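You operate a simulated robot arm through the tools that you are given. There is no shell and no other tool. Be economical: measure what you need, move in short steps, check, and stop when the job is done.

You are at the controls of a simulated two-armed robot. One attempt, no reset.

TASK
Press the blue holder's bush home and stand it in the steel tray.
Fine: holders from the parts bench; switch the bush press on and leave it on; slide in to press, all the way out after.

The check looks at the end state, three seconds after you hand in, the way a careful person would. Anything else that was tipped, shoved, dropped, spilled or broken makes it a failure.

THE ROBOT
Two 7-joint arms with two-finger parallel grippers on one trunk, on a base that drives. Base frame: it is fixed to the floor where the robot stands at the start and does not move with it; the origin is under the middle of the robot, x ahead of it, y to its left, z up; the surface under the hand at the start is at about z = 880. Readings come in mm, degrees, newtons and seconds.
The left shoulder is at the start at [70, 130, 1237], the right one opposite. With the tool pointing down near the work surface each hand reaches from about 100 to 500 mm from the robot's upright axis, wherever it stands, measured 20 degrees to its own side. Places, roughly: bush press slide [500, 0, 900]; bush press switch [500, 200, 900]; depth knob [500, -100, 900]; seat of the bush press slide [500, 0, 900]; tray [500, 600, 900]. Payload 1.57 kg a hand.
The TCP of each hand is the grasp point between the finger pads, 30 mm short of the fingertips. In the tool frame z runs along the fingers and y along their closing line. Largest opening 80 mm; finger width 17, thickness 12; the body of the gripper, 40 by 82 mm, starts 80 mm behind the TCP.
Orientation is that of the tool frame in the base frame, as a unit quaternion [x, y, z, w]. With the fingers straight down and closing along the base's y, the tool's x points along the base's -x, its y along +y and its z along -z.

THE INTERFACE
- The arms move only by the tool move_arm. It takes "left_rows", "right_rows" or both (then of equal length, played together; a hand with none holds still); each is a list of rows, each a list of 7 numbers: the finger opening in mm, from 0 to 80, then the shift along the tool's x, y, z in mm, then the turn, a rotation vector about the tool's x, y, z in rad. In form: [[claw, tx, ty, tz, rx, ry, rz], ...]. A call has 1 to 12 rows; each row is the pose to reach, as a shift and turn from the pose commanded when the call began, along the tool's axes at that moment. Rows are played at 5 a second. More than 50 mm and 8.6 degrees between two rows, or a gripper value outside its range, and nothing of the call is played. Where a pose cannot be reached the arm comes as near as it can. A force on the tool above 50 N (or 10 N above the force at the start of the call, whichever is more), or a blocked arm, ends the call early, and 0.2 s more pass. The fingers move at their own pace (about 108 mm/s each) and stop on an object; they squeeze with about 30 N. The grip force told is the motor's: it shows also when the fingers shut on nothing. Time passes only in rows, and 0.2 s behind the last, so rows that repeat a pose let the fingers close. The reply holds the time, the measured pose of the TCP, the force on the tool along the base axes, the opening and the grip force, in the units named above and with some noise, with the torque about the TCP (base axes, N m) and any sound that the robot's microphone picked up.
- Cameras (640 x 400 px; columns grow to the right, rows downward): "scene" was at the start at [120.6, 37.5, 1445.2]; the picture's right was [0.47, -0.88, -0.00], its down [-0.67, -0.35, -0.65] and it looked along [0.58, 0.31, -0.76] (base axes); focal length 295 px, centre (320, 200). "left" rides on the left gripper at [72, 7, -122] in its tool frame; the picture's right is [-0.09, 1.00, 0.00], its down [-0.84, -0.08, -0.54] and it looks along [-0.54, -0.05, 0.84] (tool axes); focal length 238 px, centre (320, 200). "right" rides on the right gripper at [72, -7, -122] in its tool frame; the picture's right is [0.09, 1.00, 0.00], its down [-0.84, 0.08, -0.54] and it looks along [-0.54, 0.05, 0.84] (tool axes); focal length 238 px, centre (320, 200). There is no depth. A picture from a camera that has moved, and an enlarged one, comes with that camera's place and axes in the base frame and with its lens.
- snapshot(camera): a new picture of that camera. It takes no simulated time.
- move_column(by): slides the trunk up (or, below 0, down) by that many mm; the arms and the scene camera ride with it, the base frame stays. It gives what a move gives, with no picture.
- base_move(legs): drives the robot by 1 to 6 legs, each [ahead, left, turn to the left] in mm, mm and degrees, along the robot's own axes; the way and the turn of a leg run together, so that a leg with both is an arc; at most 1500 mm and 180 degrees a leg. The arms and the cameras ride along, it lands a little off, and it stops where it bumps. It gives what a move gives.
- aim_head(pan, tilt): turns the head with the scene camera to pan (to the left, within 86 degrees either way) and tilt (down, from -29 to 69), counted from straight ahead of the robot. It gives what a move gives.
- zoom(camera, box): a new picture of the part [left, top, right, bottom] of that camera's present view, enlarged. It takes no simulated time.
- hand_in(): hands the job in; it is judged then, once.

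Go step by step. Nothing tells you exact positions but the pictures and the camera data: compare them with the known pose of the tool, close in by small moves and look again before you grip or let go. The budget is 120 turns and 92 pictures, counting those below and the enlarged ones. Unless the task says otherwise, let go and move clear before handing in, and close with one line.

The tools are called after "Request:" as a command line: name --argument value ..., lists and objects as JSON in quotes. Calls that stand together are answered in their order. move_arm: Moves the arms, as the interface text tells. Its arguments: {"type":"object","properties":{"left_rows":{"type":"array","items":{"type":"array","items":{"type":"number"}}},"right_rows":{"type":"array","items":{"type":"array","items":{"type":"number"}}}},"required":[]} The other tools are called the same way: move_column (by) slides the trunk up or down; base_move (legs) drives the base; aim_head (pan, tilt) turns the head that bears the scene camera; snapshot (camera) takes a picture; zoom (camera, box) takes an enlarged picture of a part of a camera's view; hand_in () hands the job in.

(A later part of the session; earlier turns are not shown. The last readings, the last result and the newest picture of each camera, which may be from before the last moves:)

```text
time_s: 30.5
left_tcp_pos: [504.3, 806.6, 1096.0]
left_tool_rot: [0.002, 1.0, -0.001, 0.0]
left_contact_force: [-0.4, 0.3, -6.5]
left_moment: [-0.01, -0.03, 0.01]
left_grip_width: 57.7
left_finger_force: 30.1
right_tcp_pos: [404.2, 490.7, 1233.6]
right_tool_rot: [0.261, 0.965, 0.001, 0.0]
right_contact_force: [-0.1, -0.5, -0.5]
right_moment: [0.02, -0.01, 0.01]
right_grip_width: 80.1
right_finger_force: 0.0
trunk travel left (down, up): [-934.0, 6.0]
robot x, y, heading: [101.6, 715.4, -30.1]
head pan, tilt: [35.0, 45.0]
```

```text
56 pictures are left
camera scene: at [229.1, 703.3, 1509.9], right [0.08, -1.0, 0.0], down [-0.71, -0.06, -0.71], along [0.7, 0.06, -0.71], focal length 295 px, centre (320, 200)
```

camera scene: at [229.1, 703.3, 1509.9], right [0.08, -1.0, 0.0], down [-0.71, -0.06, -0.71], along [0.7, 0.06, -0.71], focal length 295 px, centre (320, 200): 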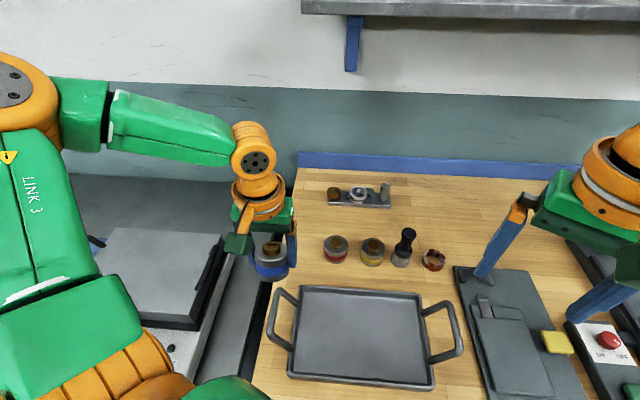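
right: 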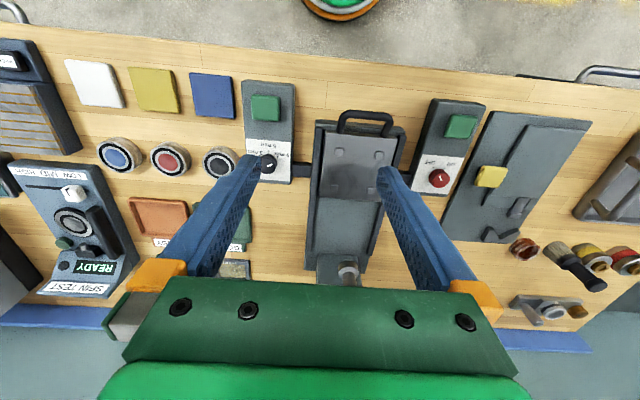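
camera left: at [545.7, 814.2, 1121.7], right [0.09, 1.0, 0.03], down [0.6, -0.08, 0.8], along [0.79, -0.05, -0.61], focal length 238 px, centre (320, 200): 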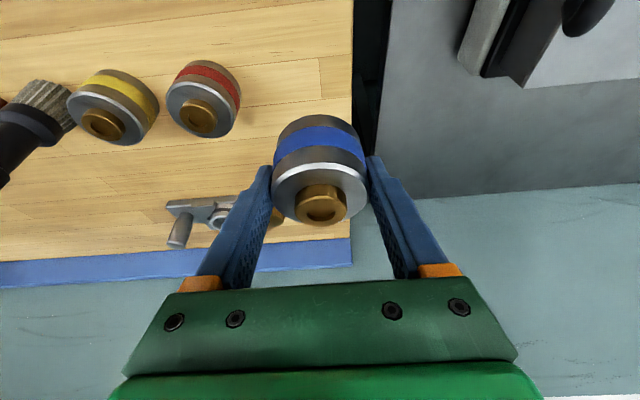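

Holder is secure. I'll tuck the right hand back, then drive back to the press.

Request:
move_arm --right_rows '[[60, 40, -15, 0, 0, 0, 0], [40, 80, -30, 0, 0, 0, 0], [20, 120, -45, 0, 0, 0, 0], [0, 140, -60, 0, 0, 0, 0]]'

Request:
base_move --legs '[[0, 0, 30], [-70, 0, 0], [0, -770, 0]]'

Request:
aim_head --pan 0 --tilt 55

Request:
snapshot --camera "scene"

```text
time_s: 31.5
left_tcp_pos: [505.2, 805.7, 1097.9]
left_tool_rot: [0.001, 1.0, -0.001, 0.0]
left_contact_force: [-0.6, 0.7, -6.6]
left_moment: [-0.01, -0.02, 0.02]
left_grip_width: 57.8
left_finger_force: 29.7
right_tcp_pos: [252.3, 508.7, 1231.4]
right_tool_rot: [0.261, 0.965, -0.001, -0.001]
right_contact_force: [-0.1, 0.4, 0.2]
right_moment: [0.02, -0.01, 0.0]
right_grip_width: 0.0
right_finger_force: 21.7
trunk travel left (down, up): [-934.0, 6.0]
robot x, y, heading: [101.5, 722.5, -30.2]
head pan, tilt: [35.0, 45.0]
```

```text
time_s: 37.7
left_tcp_pos: [334.8, 240.2, 1097.2]
left_tool_rot: [-0.261, 0.965, -0.001, -0.001]
left_contact_force: [0.3, 0.9, -6.6]
left_moment: [-0.05, 0.01, -0.03]
left_grip_width: 57.5
left_finger_force: 30.2
right_tcp_pos: [268.4, -144.0, 1231.2]
right_tool_rot: [-0.001, 1.0, -0.001, -0.001]
right_contact_force: [0.9, 0.3, -0.9]
right_moment: [0.0, 0.02, 0.01]
right_grip_width: 0.0
right_finger_force: 21.1
trunk travel left (down, up): [-934.0, 6.0]
robot x, y, heading: [30.1, -42.9, 0.2]
head pan, tilt: [35.0, 45.0]
```

```text
time_s: 38.7
left_tcp_pos: [335.2, 238.9, 1097.1]
left_tool_rot: [-0.262, 0.965, -0.001, 0.0]
left_contact_force: [0.1, -0.3, -5.8]
left_moment: [-0.01, -0.01, 0.02]
left_grip_width: 57.6
left_finger_force: 30.1
right_tcp_pos: [268.3, -145.0, 1230.5]
right_tool_rot: [-0.002, 1.0, 0.0, -0.001]
right_contact_force: [-0.5, 0.4, 0.2]
right_moment: [0.01, -0.05, -0.01]
right_grip_width: 0.0
right_finger_force: 21.3
trunk travel left (down, up): [-934.0, 6.0]
robot x, y, heading: [31.2, -47.2, 0.3]
head pan, tilt: [0.0, 55.0]
```

```text
55 pictures are left
camera scene: at [156.3, -37.9, 1496.6], right [0.0, -1.0, 0.0], down [-0.82, 0.0, -0.57], along [0.57, 0.0, -0.82], focal length 295 px, centre (320, 200)
```

scene: 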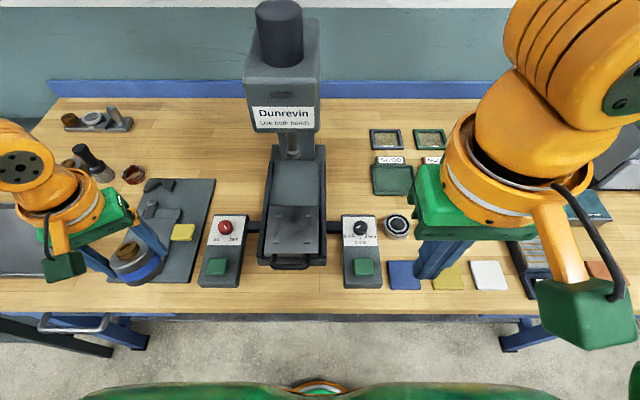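

Request:
zoom --camera "scene" --box '[190, 190, 390, 315]'

Request:
zoom --camera "scene" --box '[245, 110, 345, 272]'

```text
3.20 times, centred on (290, 252) of scene
camera zoom: at [156.3, -37.9, 1496.6], right [0.0, -1.0, 0.0], down [-0.82, 0.0, -0.57], along [0.57, 0.0, -0.82], focal length 944 px, centre (416, 32)
```

zoom: 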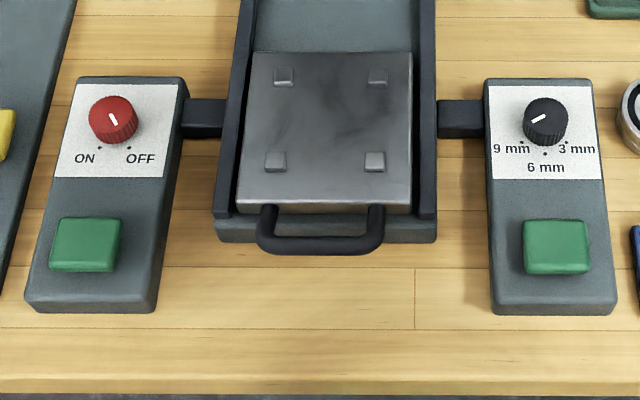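

```text
2.47 times, centred on (295, 191) of scene
camera zoom: at [156.3, -37.9, 1496.6], right [0.0, -1.0, 0.0], down [-0.82, 0.0, -0.57], along [0.57, 0.0, -0.82], focal length 729 px, centre (382, 222)
```

zoom: 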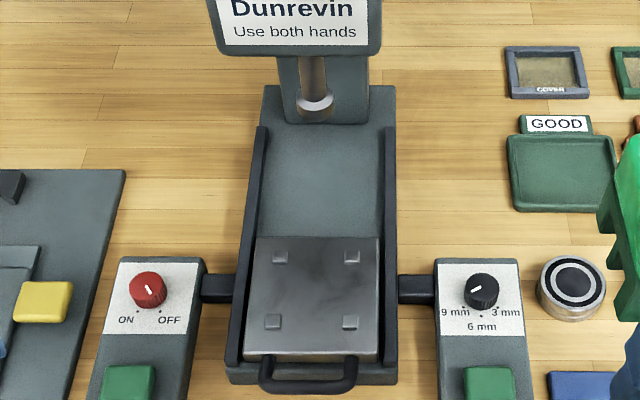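

The power switch is OFF, the depth is at 9 mm, and the seat centre is about [492, 26]. I drive a little forward, then bring the holder over the seat with the original 20° tilt (so the holder is upright).

Request:
base_move --legs '[[35, 0, 0]]'

Request:
move_arm --left_rows '[[50, 0, 0, 0, 0, 0, -0.131], [50, 0, 0, 0, 0, 0, -0.262], [50, 0, 0, 0, 0, 0, -0.393], [50, 0, 0, 0, 0, 0, -0.52]]'

```text
time_s: 39.5
left_tcp_pos: [363.5, 238.2, 1099.0]
left_tool_rot: [-0.261, 0.965, 0.0, 0.003]
left_contact_force: [-1.4, 0.2, -5.9]
left_moment: [0.02, -0.1, -0.02]
left_grip_width: 57.9
left_finger_force: 30.1
right_tcp_pos: [296.6, -145.6, 1234.1]
right_tool_rot: [-0.002, 1.0, -0.001, 0.002]
right_contact_force: [-1.0, 0.3, 0.6]
right_moment: [0.03, -0.08, 0.01]
right_grip_width: 0.2
right_finger_force: 21.4
trunk travel left (down, up): [-934.0, 6.0]
robot x, y, heading: [69.3, -34.6, 0.1]
head pan, tilt: [0.0, 55.0]
```

```text
time_s: 40.5
left_tcp_pos: [370.1, 238.3, 1096.6]
left_tool_rot: [-0.502, 0.865, 0.0, -0.001]
left_contact_force: [-0.5, -0.2, -6.2]
left_moment: [0.07, -0.02, 0.0]
left_grip_width: 57.8
left_finger_force: 29.5
right_tcp_pos: [305.8, -145.1, 1231.2]
right_tool_rot: [-0.003, 1.0, 0.001, -0.001]
right_contact_force: [-0.7, 0.3, -0.2]
right_moment: [-0.02, 0.02, 0.0]
right_grip_width: 0.0
right_finger_force: 21.5
trunk travel left (down, up): [-934.0, 6.0]
robot x, y, heading: [66.9, -38.4, 0.5]
head pan, tilt: [0.0, 55.0]
```

The yaw went the wrong way; I correct it while moving above the front of the seat.

Request:
move_arm --left_rows '[[50, 16.7, -24, 4, 0, 0, 0.131], [50, 33.4, -48, 9, 0, 0, 0.262], [50, 50, -72, 13, 0, 0, 0.393], [50, 66.8, -96, 18, 0, 0, 0.524], [50, 83.5, -120, 22, 0, 0, 0.654], [50, 100, -144, 27, 0, 0, 0.785], [50, 117, -168, 31, 0, 0, 0.916], [50, 133.6, -192.6, 36, 0, 0, 1.045]]'

```text
time_s: 42.3
left_tcp_pos: [430.6, 88.3, 1087.6]
left_tool_rot: [-0.001, 1.0, -0.002, 0.001]
left_contact_force: [-0.8, -0.6, -6.6]
left_moment: [-0.01, -0.01, -0.02]
left_grip_width: 57.7
left_finger_force: 29.8
left hand out of reach, approached as far as the arm can: row 6, 7, 8
right_tcp_pos: [305.6, -145.5, 1231.3]
right_tool_rot: [-0.003, 1.0, 0.0, -0.001]
right_contact_force: [0.5, 0.7, -0.5]
right_moment: [0.01, -0.03, 0.03]
right_grip_width: 0.0
right_finger_force: 21.7
trunk travel left (down, up): [-934.0, 6.0]
robot x, y, heading: [62.8, -39.4, 0.3]
head pan, tilt: [0.0, 55.0]
```

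Request:
base_move --legs '[[0, -110, 0]]'

Request:
move_arm --left_rows '[[50, -10, 12, 0, 0, -0.12, 0], [50, -20, 25, 0, 0, -0.24, 0], [50, -25, 45, 0, 0, -0.35, 0]]'

Request:
snapshot --camera "scene"

```text
time_s: 43.5
left_tcp_pos: [430.8, -12.3, 1087.6]
left_tool_rot: [-0.002, 1.0, -0.004, 0.0]
left_contact_force: [-0.5, 0.4, -5.9]
left_moment: [-0.1, -0.04, -0.01]
left_grip_width: 57.6
left_finger_force: 29.8
right_tcp_pos: [304.9, -244.2, 1232.1]
right_tool_rot: [-0.003, 1.0, -0.003, -0.002]
right_contact_force: [0.7, 1.1, 0.4]
right_moment: [-0.05, -0.01, -0.02]
right_grip_width: 0.0
right_finger_force: 21.1
trunk travel left (down, up): [-934.0, 6.0]
robot x, y, heading: [64.9, -147.7, 0.3]
head pan, tilt: [0.0, 55.0]
```

```text
time_s: 44.3
left_tcp_pos: [455.9, 26.6, 1087.3]
left_tool_rot: [-0.003, 0.984, -0.002, 0.176]
left_contact_force: [-0.2, -0.7, -6.4]
left_moment: [-0.01, -0.03, -0.01]
left_grip_width: 57.7
left_finger_force: 30.4
right_tcp_pos: [305.9, -251.0, 1230.9]
right_tool_rot: [-0.002, 1.0, -0.001, 0.0]
right_contact_force: [0.4, 0.5, 0.5]
right_moment: [-0.02, 0.01, 0.01]
right_grip_width: 0.0
right_finger_force: 21.0
trunk travel left (down, up): [-934.0, 6.0]
robot x, y, heading: [65.9, -147.8, 0.3]
head pan, tilt: [0.0, 55.0]
```

```text
52 pictures are left
camera scene: at [192.9, -144.0, 1496.5], right [0.01, -1.0, 0.0], down [-0.82, -0.01, -0.57], along [0.57, 0.0, -0.82], focal length 295 px, centre (320, 200)
```

scene: 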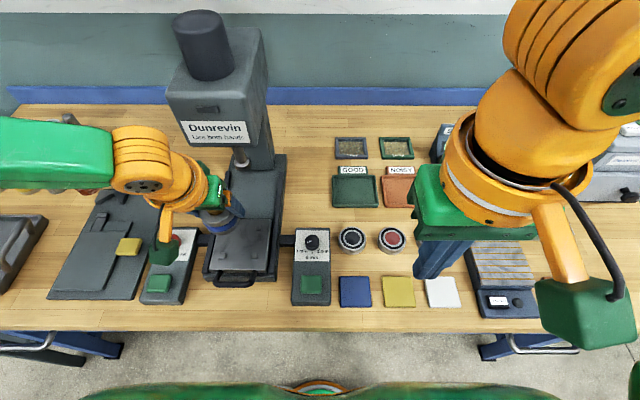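

Request:
snapshot --camera "left"

```text
51 pictures are left
camera left: at [346.7, 34.4, 1177.6], right [0.08, 1.0, 0.03], down [0.6, -0.07, 0.8], along [0.8, -0.05, -0.6], focal length 238 px, centre (320, 200)
```

left: 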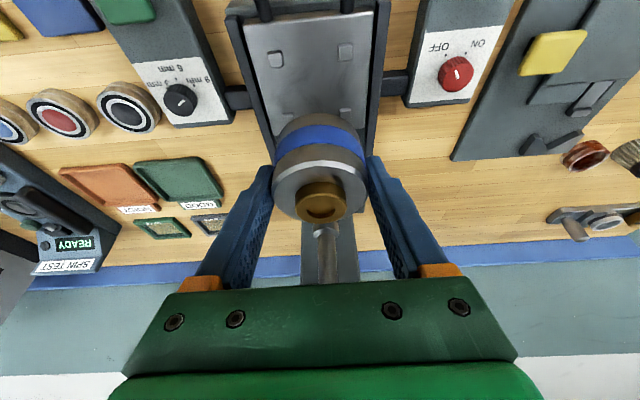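

Request:
move_column --by -60

Request:
move_arm --left_rows '[[50, -9, 0, 25, 0, 0, 0], [50, -18, -1, 49, 0, 0, 0], [50, -18, -1, 49, 0, 0, 0]]'

Request:
snapshot --camera "left"

Request:
zoom --camera "scene" --box '[160, 180, 320, 280]'

```text
time_s: 45.3
left_tcp_pos: [455.1, 24.9, 1028.7]
left_tool_rot: [-0.003, 0.985, -0.001, 0.175]
left_contact_force: [0.1, 0.1, -7.2]
left_moment: [0.0, 0.02, 0.01]
left_grip_width: 57.5
left_finger_force: 30.0
right_tcp_pos: [305.3, -253.8, 1171.9]
right_tool_rot: [-0.002, 1.0, 0.0, -0.001]
right_contact_force: [0.4, 0.3, 0.0]
right_moment: [0.0, 0.0, 0.02]
right_grip_width: 0.0
right_finger_force: 21.2
trunk travel left (down, up): [-874.0, 66.0]
robot x, y, heading: [66.4, -146.1, 0.2]
head pan, tilt: [0.0, 55.0]
```

```text
time_s: 46.1
left_tcp_pos: [489.6, 22.5, 988.5]
left_tool_rot: [-0.002, 0.985, -0.002, 0.175]
left_contact_force: [-0.1, -0.7, -6.3]
left_moment: [0.01, 0.04, -0.02]
left_grip_width: 57.7
left_finger_force: 30.2
right_tcp_pos: [304.9, -253.7, 1171.1]
right_tool_rot: [-0.002, 1.0, 0.0, 0.0]
right_contact_force: [1.1, -0.8, 0.1]
right_moment: [0.0, 0.0, -0.02]
right_grip_width: 0.0
right_finger_force: 21.5
trunk travel left (down, up): [-874.0, 66.0]
robot x, y, heading: [69.0, -148.9, 0.1]
head pan, tilt: [0.0, 55.0]
```

```text
50 pictures are left
camera left: at [380.4, 30.9, 1077.7], right [0.08, 1.0, 0.03], down [0.6, -0.07, 0.8], along [0.8, -0.05, -0.6], focal length 238 px, centre (320, 200)
```

left: 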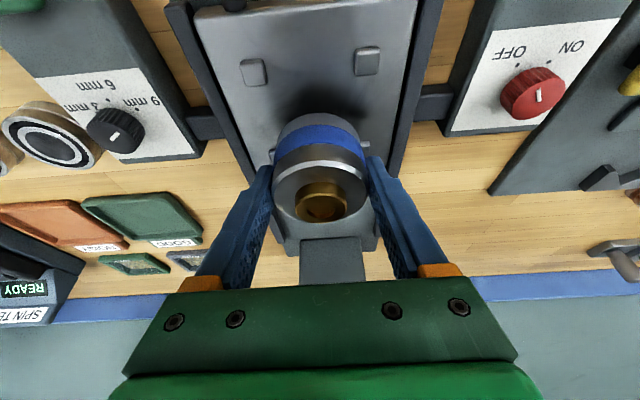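

```text
4.00 times, centred on (240, 230) of scene
camera zoom: at [192.6, -145.4, 1436.6], right [0.0, -1.0, 0.0], down [-0.82, 0.0, -0.57], along [0.57, 0.0, -0.82], focal length 1181 px, centre (640, 80)
```

zoom: 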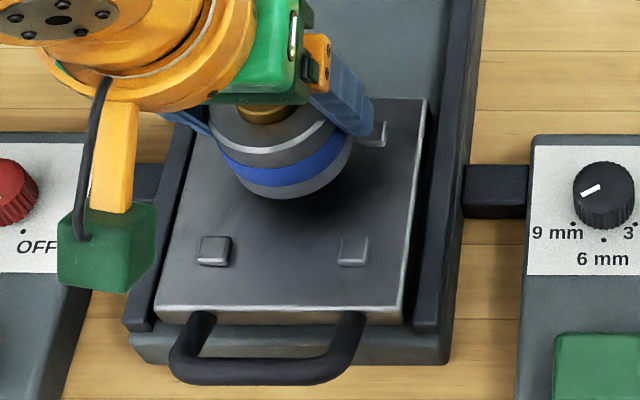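

Comparing the views, the lug tops are nearer z≈935 and the seat centre at about [476, 23]. I correct for this and look again before lowering.

Request:
move_arm --left_rows '[[50, 18, 0.5, 4, 0, 0, 0], [50, 18, 0.5, 4, 0, 0, 0]]'

Request:
snapshot --camera "left"

Request:
zoom --camera "scene" --box '[180, 180, 300, 255]'

```text
time_s: 46.7
left_tcp_pos: [473.1, 22.8, 977.9]
left_tool_rot: [-0.002, 0.985, -0.002, 0.174]
left_contact_force: [0.6, 0.8, -6.9]
left_moment: [0.05, 0.03, -0.01]
left_grip_width: 57.6
left_finger_force: 29.9
right_tcp_pos: [304.9, -253.0, 1171.1]
right_tool_rot: [-0.003, 1.0, 0.0, -0.001]
right_contact_force: [0.3, 0.1, -1.0]
right_moment: [0.01, 0.0, 0.0]
right_grip_width: 0.2
right_finger_force: 20.8
trunk travel left (down, up): [-874.0, 66.0]
robot x, y, heading: [69.7, -143.3, 0.2]
head pan, tilt: [0.0, 55.0]
```

```text
48 pictures are left
camera left: at [364.3, 30.8, 1068.4], right [0.08, 1.0, 0.03], down [0.6, -0.07, 0.8], along [0.8, -0.05, -0.6], focal length 238 px, centre (320, 200)
```

left: 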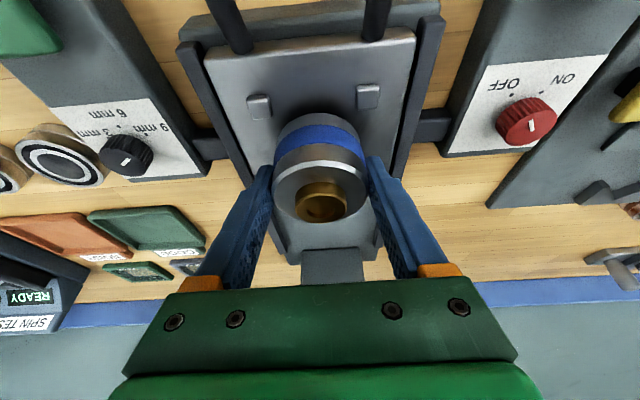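

```text
5.33 times, centred on (240, 218) of scene
camera zoom: at [193.1, -145.6, 1436.5], right [0.0, -1.0, 0.0], down [-0.82, 0.0, -0.57], along [0.57, 0.0, -0.82], focal length 1574 px, centre (747, 107)
```

zoom: 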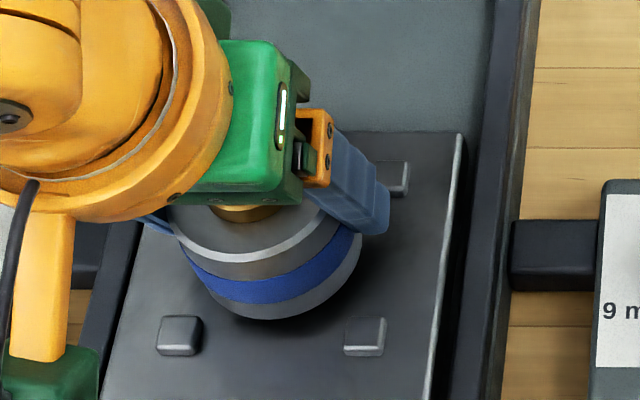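

Request:
move_arm --left_rows '[[50, 1.4, 0, 3.8, 0, 0, 0], [50, 2.4, 0, 6.6, 0, 0, 0], [50, 2.7, 0, 7.5, 0, 0, 0], [50, 3.1, 0, 8.5, 0, 0, 0]]'

Request:
zoom --camera "scene" --box '[180, 180, 300, 255]'

```text
time_s: 47.7
left_tcp_pos: [473.5, 23.3, 970.2]
left_tool_rot: [-0.002, 0.984, -0.001, 0.178]
left_contact_force: [5.9, 3.3, 20.3]
left_moment: [0.3, 0.49, -0.1]
left_grip_width: 57.5
left_finger_force: 29.6
right_tcp_pos: [303.5, -254.2, 1172.6]
right_tool_rot: [-0.002, 1.0, 0.0, 0.001]
right_contact_force: [0.7, 0.0, -0.1]
right_moment: [0.03, 0.05, 0.03]
right_grip_width: 0.0
right_finger_force: 21.6
trunk travel left (down, up): [-874.0, 66.0]
robot x, y, heading: [63.7, -148.8, 0.4]
head pan, tilt: [0.0, 55.0]
```

```text
5.33 times, centred on (240, 218) of scene
camera zoom: at [190.2, -146.8, 1437.3], right [0.0, -1.0, 0.0], down [-0.82, 0.0, -0.57], along [0.57, 0.0, -0.82], focal length 1574 px, centre (747, 107)
```

zoom: 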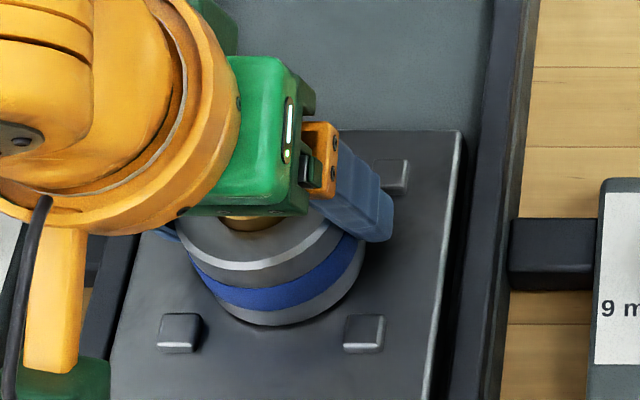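

The holder rests on the plate (about z 932). I relieve the pressure slightly and release.

Request:
move_arm --left_rows '[[50, -0.3, 0, -1.0, 0, 0, 0], [62, -0.3, 0, -1.0, 0, 0, 0], [74, -0.3, 0, -1.0, 0, 0, 0], [74, -0.3, 0, -1.0, 0, 0, 0]]'

Request:
snapshot --camera "left"

```text
time_s: 48.7
left_tcp_pos: [473.1, 23.2, 970.4]
left_tool_rot: [-0.003, 0.984, -0.002, 0.175]
left_contact_force: [-0.4, -0.2, 0.1]
left_moment: [0.03, 0.02, 0.0]
left_grip_width: 74.2
left_finger_force: 0.1
right_tcp_pos: [304.2, -254.4, 1171.9]
right_tool_rot: [-0.003, 1.0, 0.0, 0.0]
right_contact_force: [0.8, 0.5, -0.1]
right_moment: [-0.01, 0.01, -0.01]
right_grip_width: 0.0
right_finger_force: 21.7
trunk travel left (down, up): [-874.0, 66.0]
robot x, y, heading: [68.0, -144.8, 0.5]
head pan, tilt: [0.0, 55.0]
```

```text
45 pictures are left
camera left: at [364.5, 30.9, 1059.4], right [0.08, 1.0, 0.03], down [0.6, -0.07, 0.8], along [0.8, -0.05, -0.6], focal length 238 px, centre (320, 200)
```

left: 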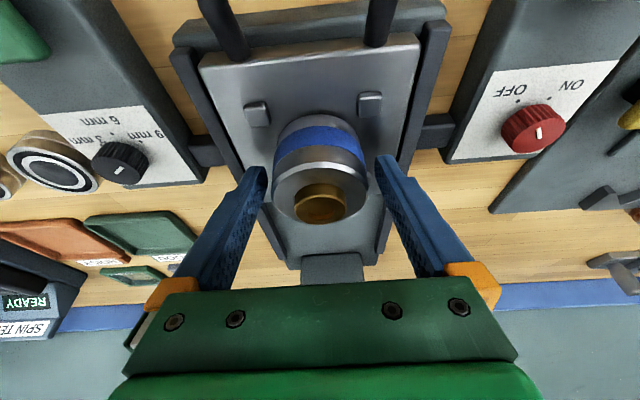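

Request:
move_arm --left_rows '[[76, 0, 0, -40, 0, 0, 0], [76, 0, 0, -80, 0, 0, 0], [76, 40, 20, -100, 0, 0, 0], [76, 60, 60, -100, 0, 0, 0]]'

Request:
snapshot --camera "scene"

Request:
zoom --camera "scene" --box '[180, 180, 300, 255]'

```text
time_s: 49.7
left_tcp_pos: [379.6, 85.3, 1043.7]
left_tool_rot: [-0.002, 0.985, -0.003, 0.175]
left_contact_force: [-0.4, 0.7, 0.1]
left_moment: [-0.03, 0.0, -0.03]
left_grip_width: 75.9
left_finger_force: 0.2
right_tcp_pos: [301.9, -250.4, 1172.0]
right_tool_rot: [-0.003, 1.0, -0.002, 0.001]
right_contact_force: [-0.6, 0.0, 0.5]
right_moment: [-0.06, 0.01, 0.0]
right_grip_width: 0.2
right_finger_force: 21.6
trunk travel left (down, up): [-874.0, 66.0]
robot x, y, heading: [66.1, -149.1, 0.4]
head pan, tilt: [0.0, 55.0]
```

```text
44 pictures are left
camera scene: at [189.5, -142.5, 1436.9], right [0.01, -1.0, 0.0], down [-0.82, -0.01, -0.57], along [0.57, 0.0, -0.82], focal length 295 px, centre (320, 200)
```

scene: 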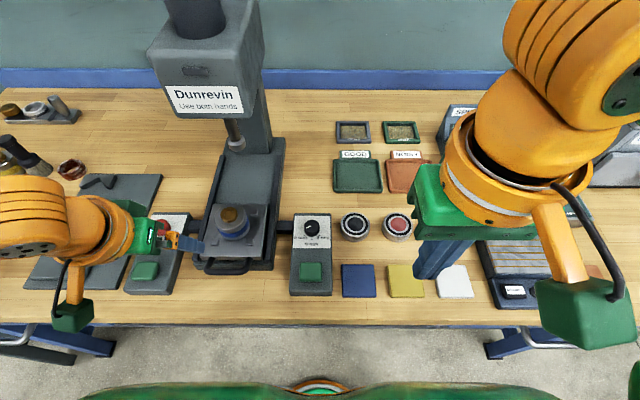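

```text
5.33 times, centred on (240, 218) of scene
camera zoom: at [189.5, -142.5, 1436.9], right [0.01, -1.0, 0.0], down [-0.82, -0.01, -0.57], along [0.57, 0.0, -0.82], focal length 1574 px, centre (747, 107)
```

zoom: 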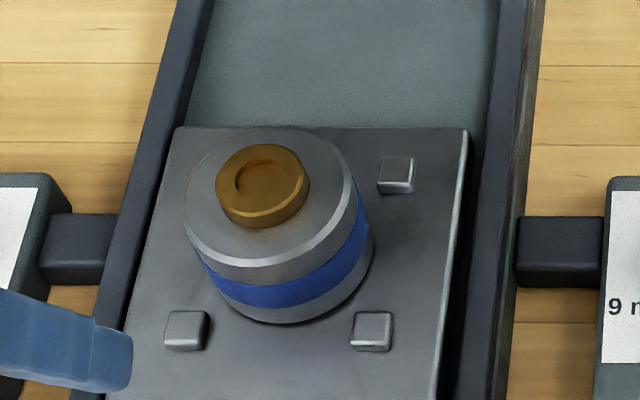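

The holder sits centred at about [476, 23] on the seat. Now I move left to turn the red power knob (about [476, 168], top z≈935).

Request:
base_move --legs '[[0, 110, 0]]'

Request:
move_arm --left_rows '[[76, -5, 0, -10, 0, 0.12, 0], [76, -10, 0, -20, 0, 0.24, 0], [76, -10, 0, -20, 0, 0.35, 0]]'

Request:
snapshot --camera "left"

Request:
snapshot --camera "scene"

```text
time_s: 50.9
left_tcp_pos: [380.3, 187.7, 1045.1]
left_tool_rot: [-0.003, 0.984, 0.002, 0.176]
left_contact_force: [-0.2, -0.7, -0.1]
left_moment: [0.01, 0.0, 0.0]
left_grip_width: 75.9
left_finger_force: 0.0
right_tcp_pos: [303.0, -148.7, 1171.2]
right_tool_rot: [-0.003, 1.0, 0.002, 0.0]
right_contact_force: [0.2, -1.0, -0.1]
right_moment: [0.08, -0.02, 0.02]
right_grip_width: 0.0
right_finger_force: 20.7
trunk travel left (down, up): [-874.0, 66.0]
robot x, y, heading: [63.9, -40.8, 0.2]
head pan, tilt: [0.0, 55.0]
```

```text
time_s: 51.7
left_tcp_pos: [384.4, 194.1, 1066.8]
left_tool_rot: [-0.004, 1.0, -0.002, 0.0]
left_contact_force: [0.2, -0.2, -0.7]
left_moment: [0.0, 0.01, -0.01]
left_grip_width: 76.1
left_finger_force: 0.1
right_tcp_pos: [303.8, -143.9, 1172.0]
right_tool_rot: [-0.004, 1.0, 0.0, -0.001]
right_contact_force: [-0.2, 0.6, 0.0]
right_moment: [-0.02, 0.0, -0.01]
right_grip_width: 0.0
right_finger_force: 21.0
trunk travel left (down, up): [-874.0, 66.0]
robot x, y, heading: [68.7, -42.1, 0.6]
head pan, tilt: [0.0, 55.0]
```

```text
42 pictures are left
camera left: at [312.7, 201.9, 1188.9], right [0.09, 1.0, 0.0], down [0.84, -0.07, 0.54], along [0.54, -0.05, -0.84], focal length 238 px, centre (320, 200)
```

left: 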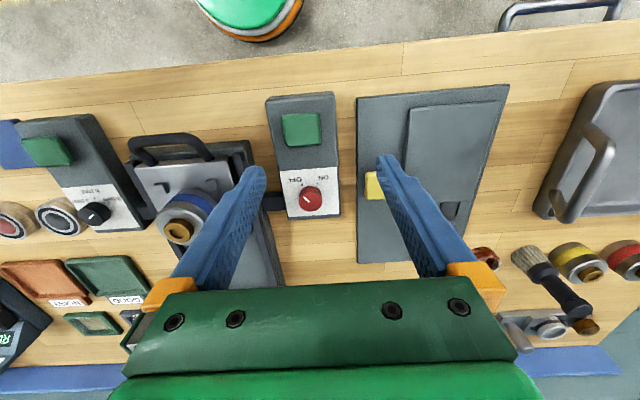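

```text
41 pictures are left
camera scene: at [191.9, -36.3, 1436.6], right [0.01, -1.0, 0.0], down [-0.82, -0.01, -0.57], along [0.57, 0.0, -0.82], focal length 295 px, centre (320, 200)
```

scene: 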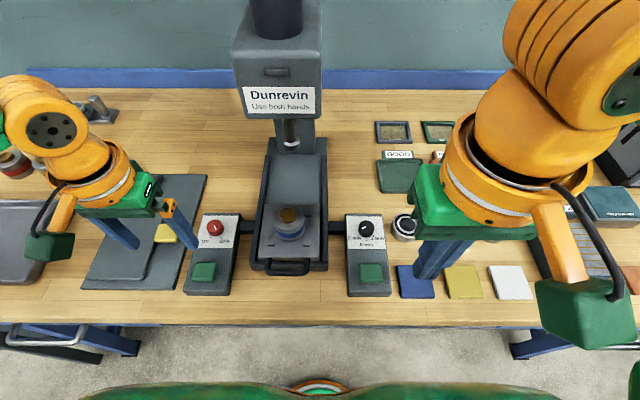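

Request:
move_arm --left_rows '[[76, -20, -5, 0, 0, 0, -0.12], [76, -40, -10, 10, 0, 0, -0.24], [76, -60, -15, 20, 0, 0, -0.36], [76, -80, -20, 40, 0, 0, -0.48], [76, -90, -23, 60, 0, 0, -0.6]]'

Request:
snapshot --camera "left"

```text
time_s: 52.9
left_tcp_pos: [474.1, 170.4, 1006.8]
left_tool_rot: [-0.301, 0.954, 0.0, 0.001]
left_contact_force: [1.1, -0.1, -0.5]
left_moment: [0.01, 0.04, 0.01]
left_grip_width: 76.0
left_finger_force: 0.1
right_tcp_pos: [304.7, -145.1, 1171.7]
right_tool_rot: [-0.004, 1.0, 0.0, -0.001]
right_contact_force: [0.1, -0.1, -0.6]
right_moment: [-0.06, -0.01, 0.0]
right_grip_width: 0.0
right_finger_force: 20.7
trunk travel left (down, up): [-874.0, 66.0]
robot x, y, heading: [65.3, -44.5, 0.4]
head pan, tilt: [0.0, 55.0]
```

```text
40 pictures are left
camera left: at [411.6, 136.4, 1128.8], right [-0.49, 0.87, 0.0], down [0.73, 0.42, 0.54], along [0.47, 0.27, -0.84], focal length 238 px, centre (320, 200)
```

left: 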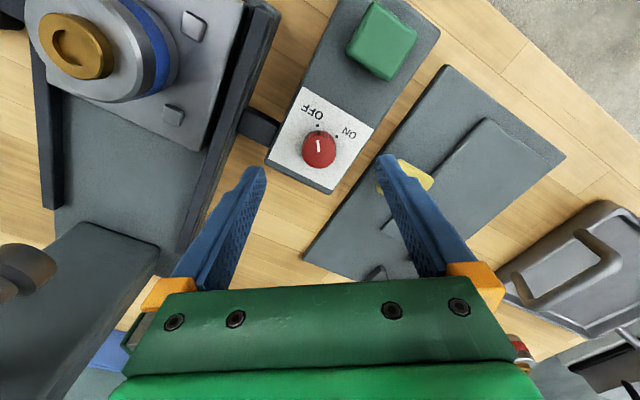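

Aligned over the red knob. Descend and grip it.

Request:
move_arm --left_rows '[[60, -1.4, 0, 28, 0, 0, 0], [60, -1.4, 0, 50, 0, 0, 0], [60, -1.4, 0, 54, 0, 0, 0], [60, -1.4, 0, 54, 0, 0, 0]]'

Request:
snapshot --camera "left"

```text
time_s: 53.9
left_tcp_pos: [463.8, 177.5, 965.9]
left_tool_rot: [-0.3, 0.954, -0.001, 0.0]
left_contact_force: [-0.3, -0.1, -0.3]
left_moment: [0.0, -0.04, -0.02]
left_grip_width: 60.2
left_finger_force: 0.0
left hand out of reach, approached as far as the arm can: row 1, 2, 3, 4
right_tcp_pos: [304.4, -143.4, 1172.0]
right_tool_rot: [-0.004, 1.0, 0.0, 0.0]
right_contact_force: [0.3, 0.1, -0.2]
right_moment: [0.0, 0.01, -0.01]
right_grip_width: 0.0
right_finger_force: 21.2
trunk travel left (down, up): [-874.0, 66.0]
robot x, y, heading: [67.0, -40.5, 0.6]
head pan, tilt: [0.0, 55.0]
```

```text
39 pictures are left
camera left: at [400.0, 143.8, 1087.6], right [-0.49, 0.87, 0.0], down [0.73, 0.42, 0.54], along [0.47, 0.26, -0.84], focal length 238 px, centre (320, 200)
```

left: 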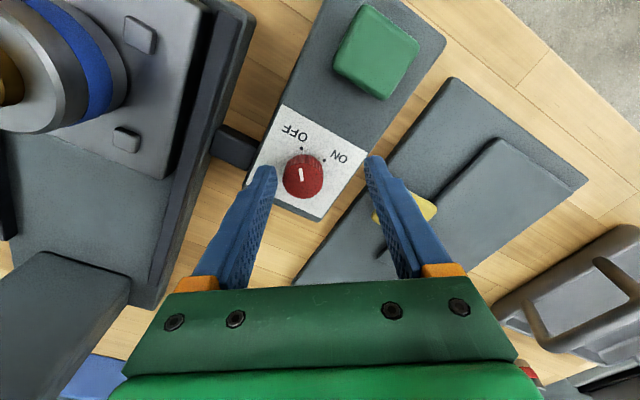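

Request:
move_arm --left_rows '[[70, 0, 0, -25, 0, 0, 0], [70, 0, 0, -42, 0, 0, 0]]'

Request:
base_move --legs '[[25, 0, 0]]'

Request:
move_column --by -25

Request:
snapshot --camera "left"

```text
time_s: 54.5
left_tcp_pos: [459.0, 178.4, 1007.8]
left_tool_rot: [-0.299, 0.954, -0.002, 0.001]
left_contact_force: [-0.4, -0.4, 0.0]
left_moment: [0.02, -0.02, 0.01]
left_grip_width: 70.1
left_finger_force: 0.2
right_tcp_pos: [302.5, -144.1, 1172.0]
right_tool_rot: [-0.004, 1.0, 0.0, 0.0]
right_contact_force: [-0.7, 0.4, 0.1]
right_moment: [0.0, 0.0, -0.03]
right_grip_width: 0.0
right_finger_force: 21.2
trunk travel left (down, up): [-874.0, 66.0]
robot x, y, heading: [63.5, -42.1, -0.0]
head pan, tilt: [0.0, 55.0]
```

```text
time_s: 55.3
left_tcp_pos: [481.6, 178.3, 1008.6]
left_tool_rot: [-0.298, 0.955, -0.002, 0.003]
left_contact_force: [-0.9, 0.3, 0.8]
left_moment: [-0.02, -0.06, -0.01]
left_grip_width: 70.0
left_finger_force: 0.0
right_tcp_pos: [324.5, -143.4, 1172.6]
right_tool_rot: [-0.003, 1.0, 0.0, 0.003]
right_contact_force: [-0.6, -0.7, 0.7]
right_moment: [0.03, -0.03, 0.01]
right_grip_width: 0.2
right_finger_force: 21.1
trunk travel left (down, up): [-874.0, 66.0]
robot x, y, heading: [92.4, -37.9, 0.2]
head pan, tilt: [0.0, 55.0]
```

```text
time_s: 56.0
left_tcp_pos: [485.5, 178.3, 983.3]
left_tool_rot: [-0.298, 0.955, -0.001, 0.002]
left_contact_force: [-0.2, 0.5, -0.6]
left_moment: [0.01, 0.01, 0.0]
left_grip_width: 69.9
left_finger_force: 0.0
right_tcp_pos: [328.1, -144.6, 1145.7]
right_tool_rot: [-0.004, 1.0, 0.0, 0.0]
right_contact_force: [-0.2, -0.9, -0.3]
right_moment: [0.01, -0.01, 0.02]
right_grip_width: 0.1
right_finger_force: 21.4
trunk travel left (down, up): [-849.0, 91.0]
robot x, y, heading: [94.5, -36.0, 0.2]
head pan, tilt: [0.0, 55.0]
```

```text
38 pictures are left
camera left: at [422.3, 145.2, 1104.4], right [-0.49, 0.87, 0.0], down [0.73, 0.41, 0.54], along [0.47, 0.26, -0.84], focal length 238 px, centre (320, 200)
```

left: 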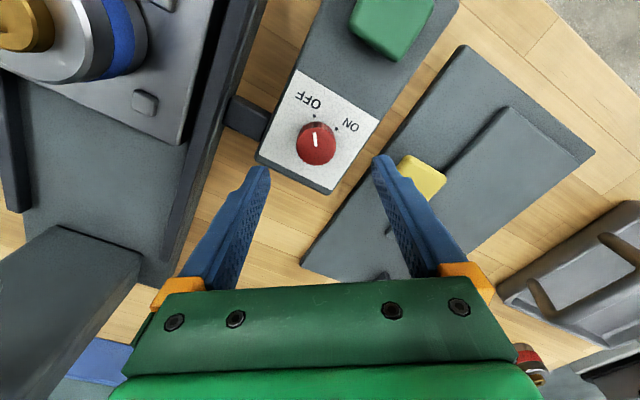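

Request:
move_arm --left_rows '[[60, 13.3, 0, 0, 0, 0, 0], [60, 13.3, 0, 20, 0, 0, 0], [60, 13.3, 0, 31, 0, 0, 0], [60, 13.3, 0, 31, 0, 0, 0]]'

Request:
snapshot --camera "left"

```text
time_s: 57.0
left_tcp_pos: [474.3, 171.2, 952.9]
left_tool_rot: [-0.298, 0.954, -0.002, 0.0]
left_contact_force: [0.2, -0.5, -1.0]
left_moment: [-0.02, -0.05, 0.02]
left_grip_width: 60.1
left_finger_force: 0.0
right_tcp_pos: [328.0, -143.8, 1146.2]
right_tool_rot: [-0.005, 1.0, -0.001, 0.0]
right_contact_force: [0.4, -0.5, 0.4]
right_moment: [0.02, -0.03, 0.0]
right_grip_width: 0.0
right_finger_force: 21.1
trunk travel left (down, up): [-849.0, 91.0]
robot x, y, heading: [94.6, -40.2, 0.2]
head pan, tilt: [0.0, 55.0]
```

```text
37 pictures are left
camera left: at [411.5, 137.6, 1074.6], right [-0.49, 0.87, 0.0], down [0.73, 0.41, 0.54], along [0.47, 0.26, -0.84], focal length 238 px, centre (320, 200)
```

left: 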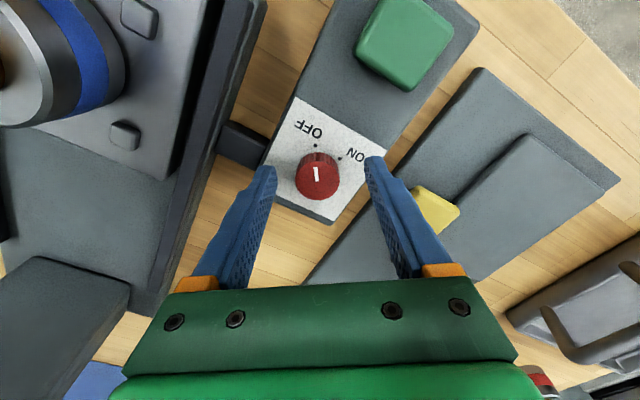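

Request:
move_arm --left_rows '[[50, 0, 0, 2, 0, 0, 0], [35, 0, 0, 3, 0, 0, 0], [25, 0, 0, 3, 0, 0, 0], [25, 0, 0, 3, 0, 0, 0]]'

```text
time_s: 58.0
left_tcp_pos: [475.0, 169.8, 948.7]
left_tool_rot: [-0.298, 0.954, -0.001, -0.001]
left_contact_force: [4.2, -4.0, 0.5]
left_moment: [0.24, -0.15, 0.0]
left_grip_width: 29.7
left_finger_force: 38.7
right_tcp_pos: [330.4, -145.0, 1146.6]
right_tool_rot: [-0.003, 1.0, 0.001, -0.001]
right_contact_force: [-0.1, -0.1, 0.3]
right_moment: [0.0, -0.03, 0.02]
right_grip_width: 0.0
right_finger_force: 21.4
trunk travel left (down, up): [-849.0, 91.0]
robot x, y, heading: [89.7, -37.0, 0.3]
head pan, tilt: [0.0, 55.0]
```

Knob gripped. Turning clockwise towards ON.

Request:
move_arm --left_rows '[[25, 0, 0, 0, 0, 0, 0.135], [25, 0, 0, 0, 0, 0, 0.27], [25, 0, 0, 0, 0, 0, 0.405], [25, 0, 0, 0, 0, 0, 0.54], [25, 0, 0, 0, 0, 0, 0.675], [25, 0, 0, 0, 0, 0, 0.81], [25, 0, 0, 0, 0, 0, 0.945], [25, 0, 0, 0, 0, 0, 1.08], [25, 0, 0, 0, 0, 0, 1.2]]'

Request:
zoom --camera "left" --box '[220, 80, 420, 205]'

```text
time_s: 60.0
left_tcp_pos: [475.5, 175.4, 948.1]
left_tool_rot: [0.293, 0.956, -0.002, 0.003]
left_contact_force: [18.7, 19.8, 34.9]
left_moment: [0.77, -1.01, 0.15]
left_grip_width: 29.7
left_finger_force: 39.7
right_tcp_pos: [330.0, -138.9, 1146.4]
right_tool_rot: [-0.004, 1.0, -0.001, 0.0]
right_contact_force: [-0.1, -0.4, 0.5]
right_moment: [0.0, -0.02, 0.01]
right_grip_width: 0.0
right_finger_force: 21.7
trunk travel left (down, up): [-849.0, 91.0]
robot x, y, heading: [92.0, -42.2, 0.5]
head pan, tilt: [0.0, 55.0]
heard: click
```

```text
3.20 times, centred on (320, 142) of left
camera zoom: at [419.6, 223.2, 1068.9], right [0.63, 0.77, 0.0], down [0.65, -0.53, 0.55], along [0.42, -0.35, -0.84], focal length 763 px, centre (320, 384)
```

zoom: 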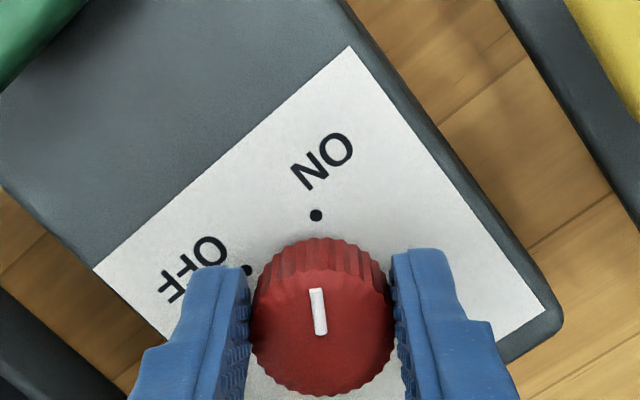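

The mark now points at ON and a click was heard. Release and rise.

Request:
move_arm --left_rows '[[45, 0, 0, 0, 0, 0, 0], [60, 0, 0, 0, 0, 0, 0], [60, 0, 0, -30, 0, 0, 0], [60, 0, 0, -60, 0, 0, 0], [60, 0, 0, -90, 0, 0, 0]]'

Request:
snapshot --camera "scene"

Request:
zoom --camera "scene" --box '[190, 190, 390, 315]'

```text
time_s: 61.2
left_tcp_pos: [472.9, 171.9, 1036.9]
left_tool_rot: [0.294, 0.956, -0.002, 0.001]
left_contact_force: [-0.1, 0.7, 0.0]
left_moment: [-0.02, 0.0, 0.02]
left_grip_width: 60.0
left_finger_force: 0.1
right_tcp_pos: [328.4, -144.1, 1146.9]
right_tool_rot: [-0.003, 1.0, 0.001, 0.001]
right_contact_force: [0.0, -0.4, -0.1]
right_moment: [0.0, 0.03, -0.01]
right_grip_width: 0.0
right_finger_force: 20.9
trunk travel left (down, up): [-849.0, 91.0]
robot x, y, heading: [92.0, -41.3, 0.3]
head pan, tilt: [0.0, 55.0]
```

```text
35 pictures are left
camera scene: at [216.1, -37.0, 1411.7], right [0.01, -1.0, 0.0], down [-0.82, -0.01, -0.57], along [0.57, 0.0, -0.82], focal length 295 px, centre (320, 200)
```

scene: 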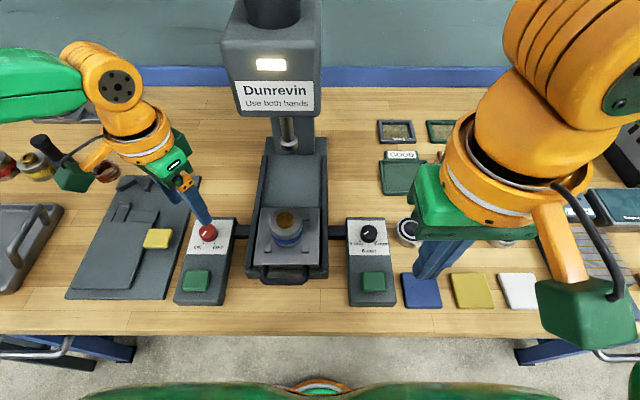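

```text
3.20 times, centred on (290, 252) of scene
camera zoom: at [216.1, -37.0, 1411.7], right [0.01, -1.0, 0.0], down [-0.82, -0.01, -0.57], along [0.57, 0.0, -0.82], focal length 944 px, centre (416, 32)
```

zoom: 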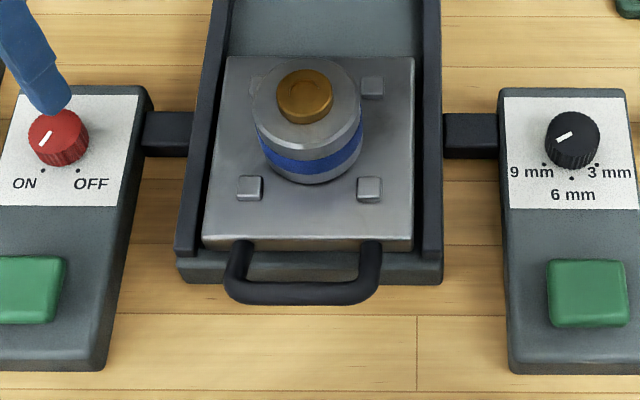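

Power is on (lamp lit) and depth is 9 mm. I look closely at the slide handle before pushing it.

Request:
zoom --camera "scene" --box '[250, 230, 330, 290]'

Request:
base_move --legs '[[0, -85, 0]]'

Request:
snapshot --camera "left"

```text
6.67 times, centred on (290, 260) of scene
camera zoom: at [216.1, -37.0, 1411.7], right [0.01, -1.0, 0.0], down [-0.82, -0.01, -0.57], along [0.57, 0.0, -0.82], focal length 1968 px, centre (520, -200)
```

zoom: 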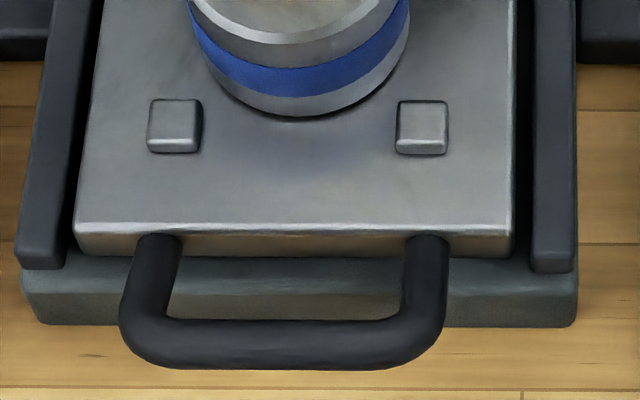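

```text
time_s: 62.3
left_tcp_pos: [473.4, 91.2, 1035.9]
left_tool_rot: [0.293, 0.956, -0.003, 0.002]
left_contact_force: [0.3, 0.5, 0.8]
left_moment: [-0.05, 0.01, 0.0]
left_grip_width: 60.0
left_finger_force: 0.2
right_tcp_pos: [331.1, -223.9, 1147.9]
right_tool_rot: [-0.004, 1.0, -0.003, 0.0]
right_contact_force: [-0.9, 0.1, -0.3]
right_moment: [-0.02, 0.0, 0.01]
right_grip_width: 0.1
right_finger_force: 21.1
trunk travel left (down, up): [-849.0, 91.0]
robot x, y, heading: [96.5, -121.6, 0.4]
head pan, tilt: [0.0, 55.0]
```

```text
32 pictures are left
camera left: at [418.3, 138.5, 1157.4], right [0.63, 0.77, 0.0], down [0.65, -0.53, 0.55], along [0.42, -0.35, -0.84], focal length 238 px, centre (320, 200)
```

left: 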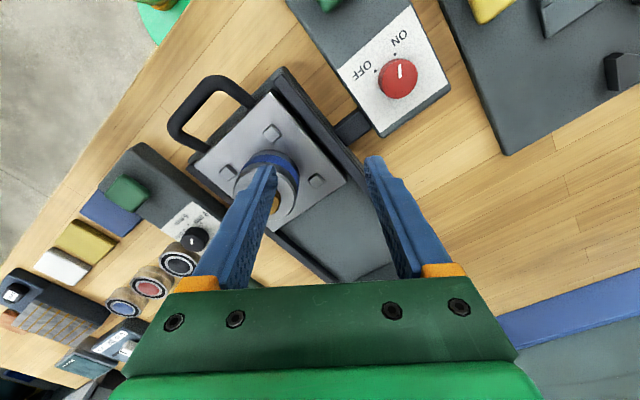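

The handle bar is at about [386, 23, 923]; it runs along y with some 22 mm gap behind. I'll yaw the hand so the fingers straddle the bar front-to-back, and lean it back a little to stay clear of the press head.

Request:
move_arm --left_rows '[[40, 0, 0, -20, 0, 0, 0.139], [30, 8, -22, -20, 0, 0, 0.278], [28, 16, -44, -20, 0, 0, 0.417], [28, 23, -65, -20, 0, 0, 0.556], [28, 31, -87, -20, 0, 0, 0.695], [28, 38.7, -108.5, -20, 0, 0, 0.834], [28, 38.7, -108.5, -10, 0, 0, 0.974]]'

Request:
move_arm --left_rows '[[28, 0, 0, 20, -0.1, 0, 0], [28, 0, 0, 40, -0.21, 0, 0]]'

Request:
snapshot --camera "left"

Request:
snapshot --camera "scene"

```text
time_s: 63.9
left_tcp_pos: [380.8, 15.6, 1046.3]
left_tool_rot: [0.708, 0.706, 0.0, 0.001]
left_contact_force: [-0.9, -0.3, 0.1]
left_moment: [-0.01, -0.03, 0.03]
left_grip_width: 28.1
left_finger_force: 0.1
right_tcp_pos: [331.2, -231.3, 1146.5]
right_tool_rot: [-0.004, 1.0, 0.0, 0.0]
right_contact_force: [0.3, -0.3, 1.0]
right_moment: [0.01, 0.03, -0.02]
right_grip_width: 0.1
right_finger_force: 21.6
trunk travel left (down, up): [-849.0, 91.0]
robot x, y, heading: [92.4, -126.1, 0.6]
head pan, tilt: [0.0, 55.0]
```

```text
time_s: 64.5
left_tcp_pos: [379.7, 15.1, 1006.8]
left_tool_rot: [0.701, 0.705, 0.074, 0.076]
left_contact_force: [0.2, 0.5, -0.4]
left_moment: [0.01, -0.03, 0.01]
left_grip_width: 27.9
left_finger_force: 0.1
right_tcp_pos: [329.7, -232.2, 1146.6]
right_tool_rot: [-0.002, 1.0, -0.001, 0.0]
right_contact_force: [-0.6, 0.6, -0.4]
right_moment: [-0.03, -0.01, 0.04]
right_grip_width: 0.1
right_finger_force: 21.5
trunk travel left (down, up): [-849.0, 91.0]
robot x, y, heading: [89.5, -125.7, 0.2]
head pan, tilt: [0.0, 55.0]
```

```text
31 pictures are left
camera left: at [361.1, 89.1, 1126.9], right [0.97, -0.09, 0.21], down [-0.19, -0.84, 0.52], along [0.13, -0.54, -0.83], focal length 238 px, centre (320, 200)
```

left: 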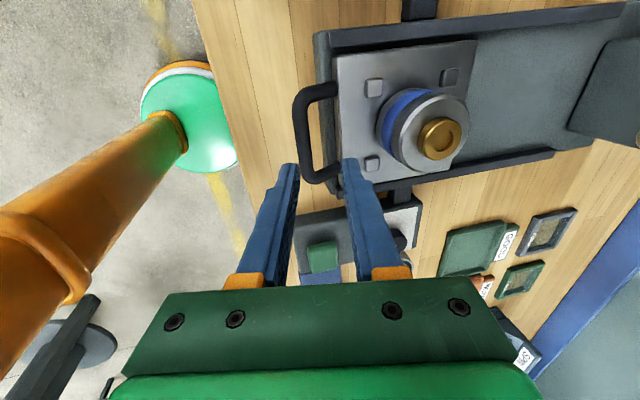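

```text
30 pictures are left
camera scene: at [216.9, -123.9, 1411.7], right [0.01, -1.0, 0.0], down [-0.82, -0.01, -0.57], along [0.57, 0.0, -0.82], focal length 295 px, centre (320, 200)
```

scene: 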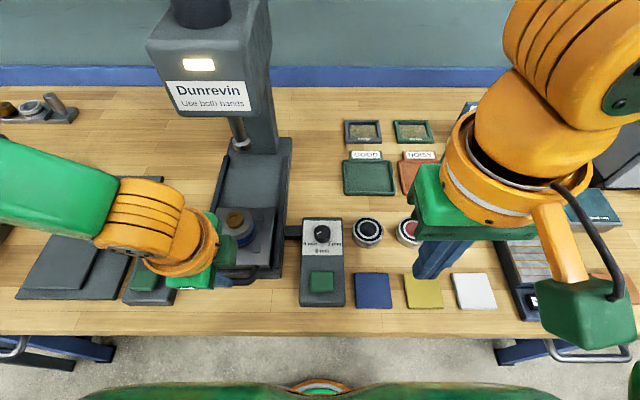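

Request:
move_arm --left_rows '[[28, 8.4, -6, 22, 0, 0, 0], [28, 8.4, -11, 45, 0, 0, 0], [28, 8.4, -11, 45, 0, 0, 0]]'

Request:
snapshot --camera "left"

```text
time_s: 65.3
left_tcp_pos: [379.0, 23.6, 963.2]
left_tool_rot: [0.702, 0.705, 0.075, 0.075]
left_contact_force: [-0.4, -0.6, 0.0]
left_moment: [0.0, 0.03, 0.03]
left_grip_width: 28.0
left_finger_force: 0.1
right_tcp_pos: [329.9, -230.9, 1146.2]
right_tool_rot: [-0.004, 1.0, 0.0, 0.0]
right_contact_force: [0.1, -0.5, -0.4]
right_moment: [-0.01, 0.01, -0.04]
right_grip_width: 0.0
right_finger_force: 21.2
trunk travel left (down, up): [-849.0, 91.0]
robot x, y, heading: [95.0, -128.6, 0.7]
head pan, tilt: [0.0, 55.0]
```

```text
29 pictures are left
camera left: at [360.8, 97.5, 1082.9], right [0.97, -0.09, 0.21], down [-0.19, -0.84, 0.52], along [0.13, -0.54, -0.83], focal length 238 px, centre (320, 200)
```

left: 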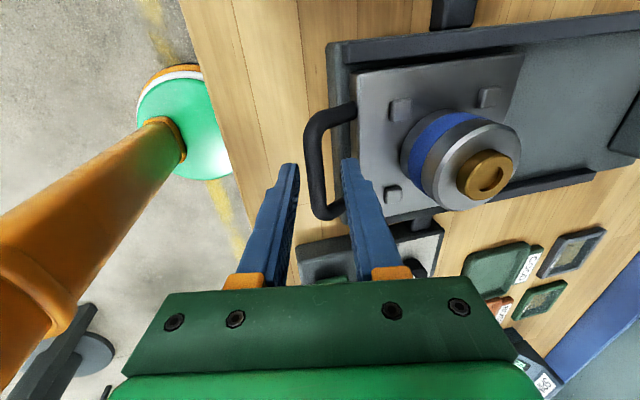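

Request:
move_arm --left_rows '[[28, 0, -3, 11, 0, 0, 0], [28, 0, -5.5, 22, 0, 0, 0], [28, 0, -5.5, 22, 0, 0, 0]]'

Request:
snapshot --camera "left"

```text
time_s: 66.1
left_tcp_pos: [379.0, 23.8, 939.2]
left_tool_rot: [0.702, 0.704, 0.074, 0.076]
left_contact_force: [-0.4, 0.6, -0.1]
left_moment: [0.0, 0.0, 0.0]
left_grip_width: 28.0
left_finger_force: 0.2
right_tcp_pos: [330.0, -232.7, 1146.2]
right_tool_rot: [-0.003, 1.0, -0.001, 0.0]
right_contact_force: [-0.4, -0.9, -0.1]
right_moment: [-0.01, -0.02, 0.04]
right_grip_width: 0.1
right_finger_force: 21.5
trunk travel left (down, up): [-849.0, 91.0]
robot x, y, heading: [90.6, -127.7, 0.7]
head pan, tilt: [0.0, 55.0]
```

```text
28 pictures are left
camera left: at [360.4, 98.4, 1058.9], right [0.97, -0.09, 0.21], down [-0.19, -0.84, 0.52], along [0.13, -0.54, -0.83], focal length 238 px, centre (320, 200)
```

left: 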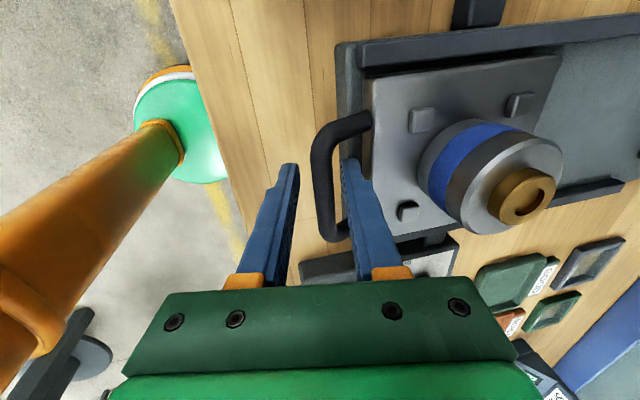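

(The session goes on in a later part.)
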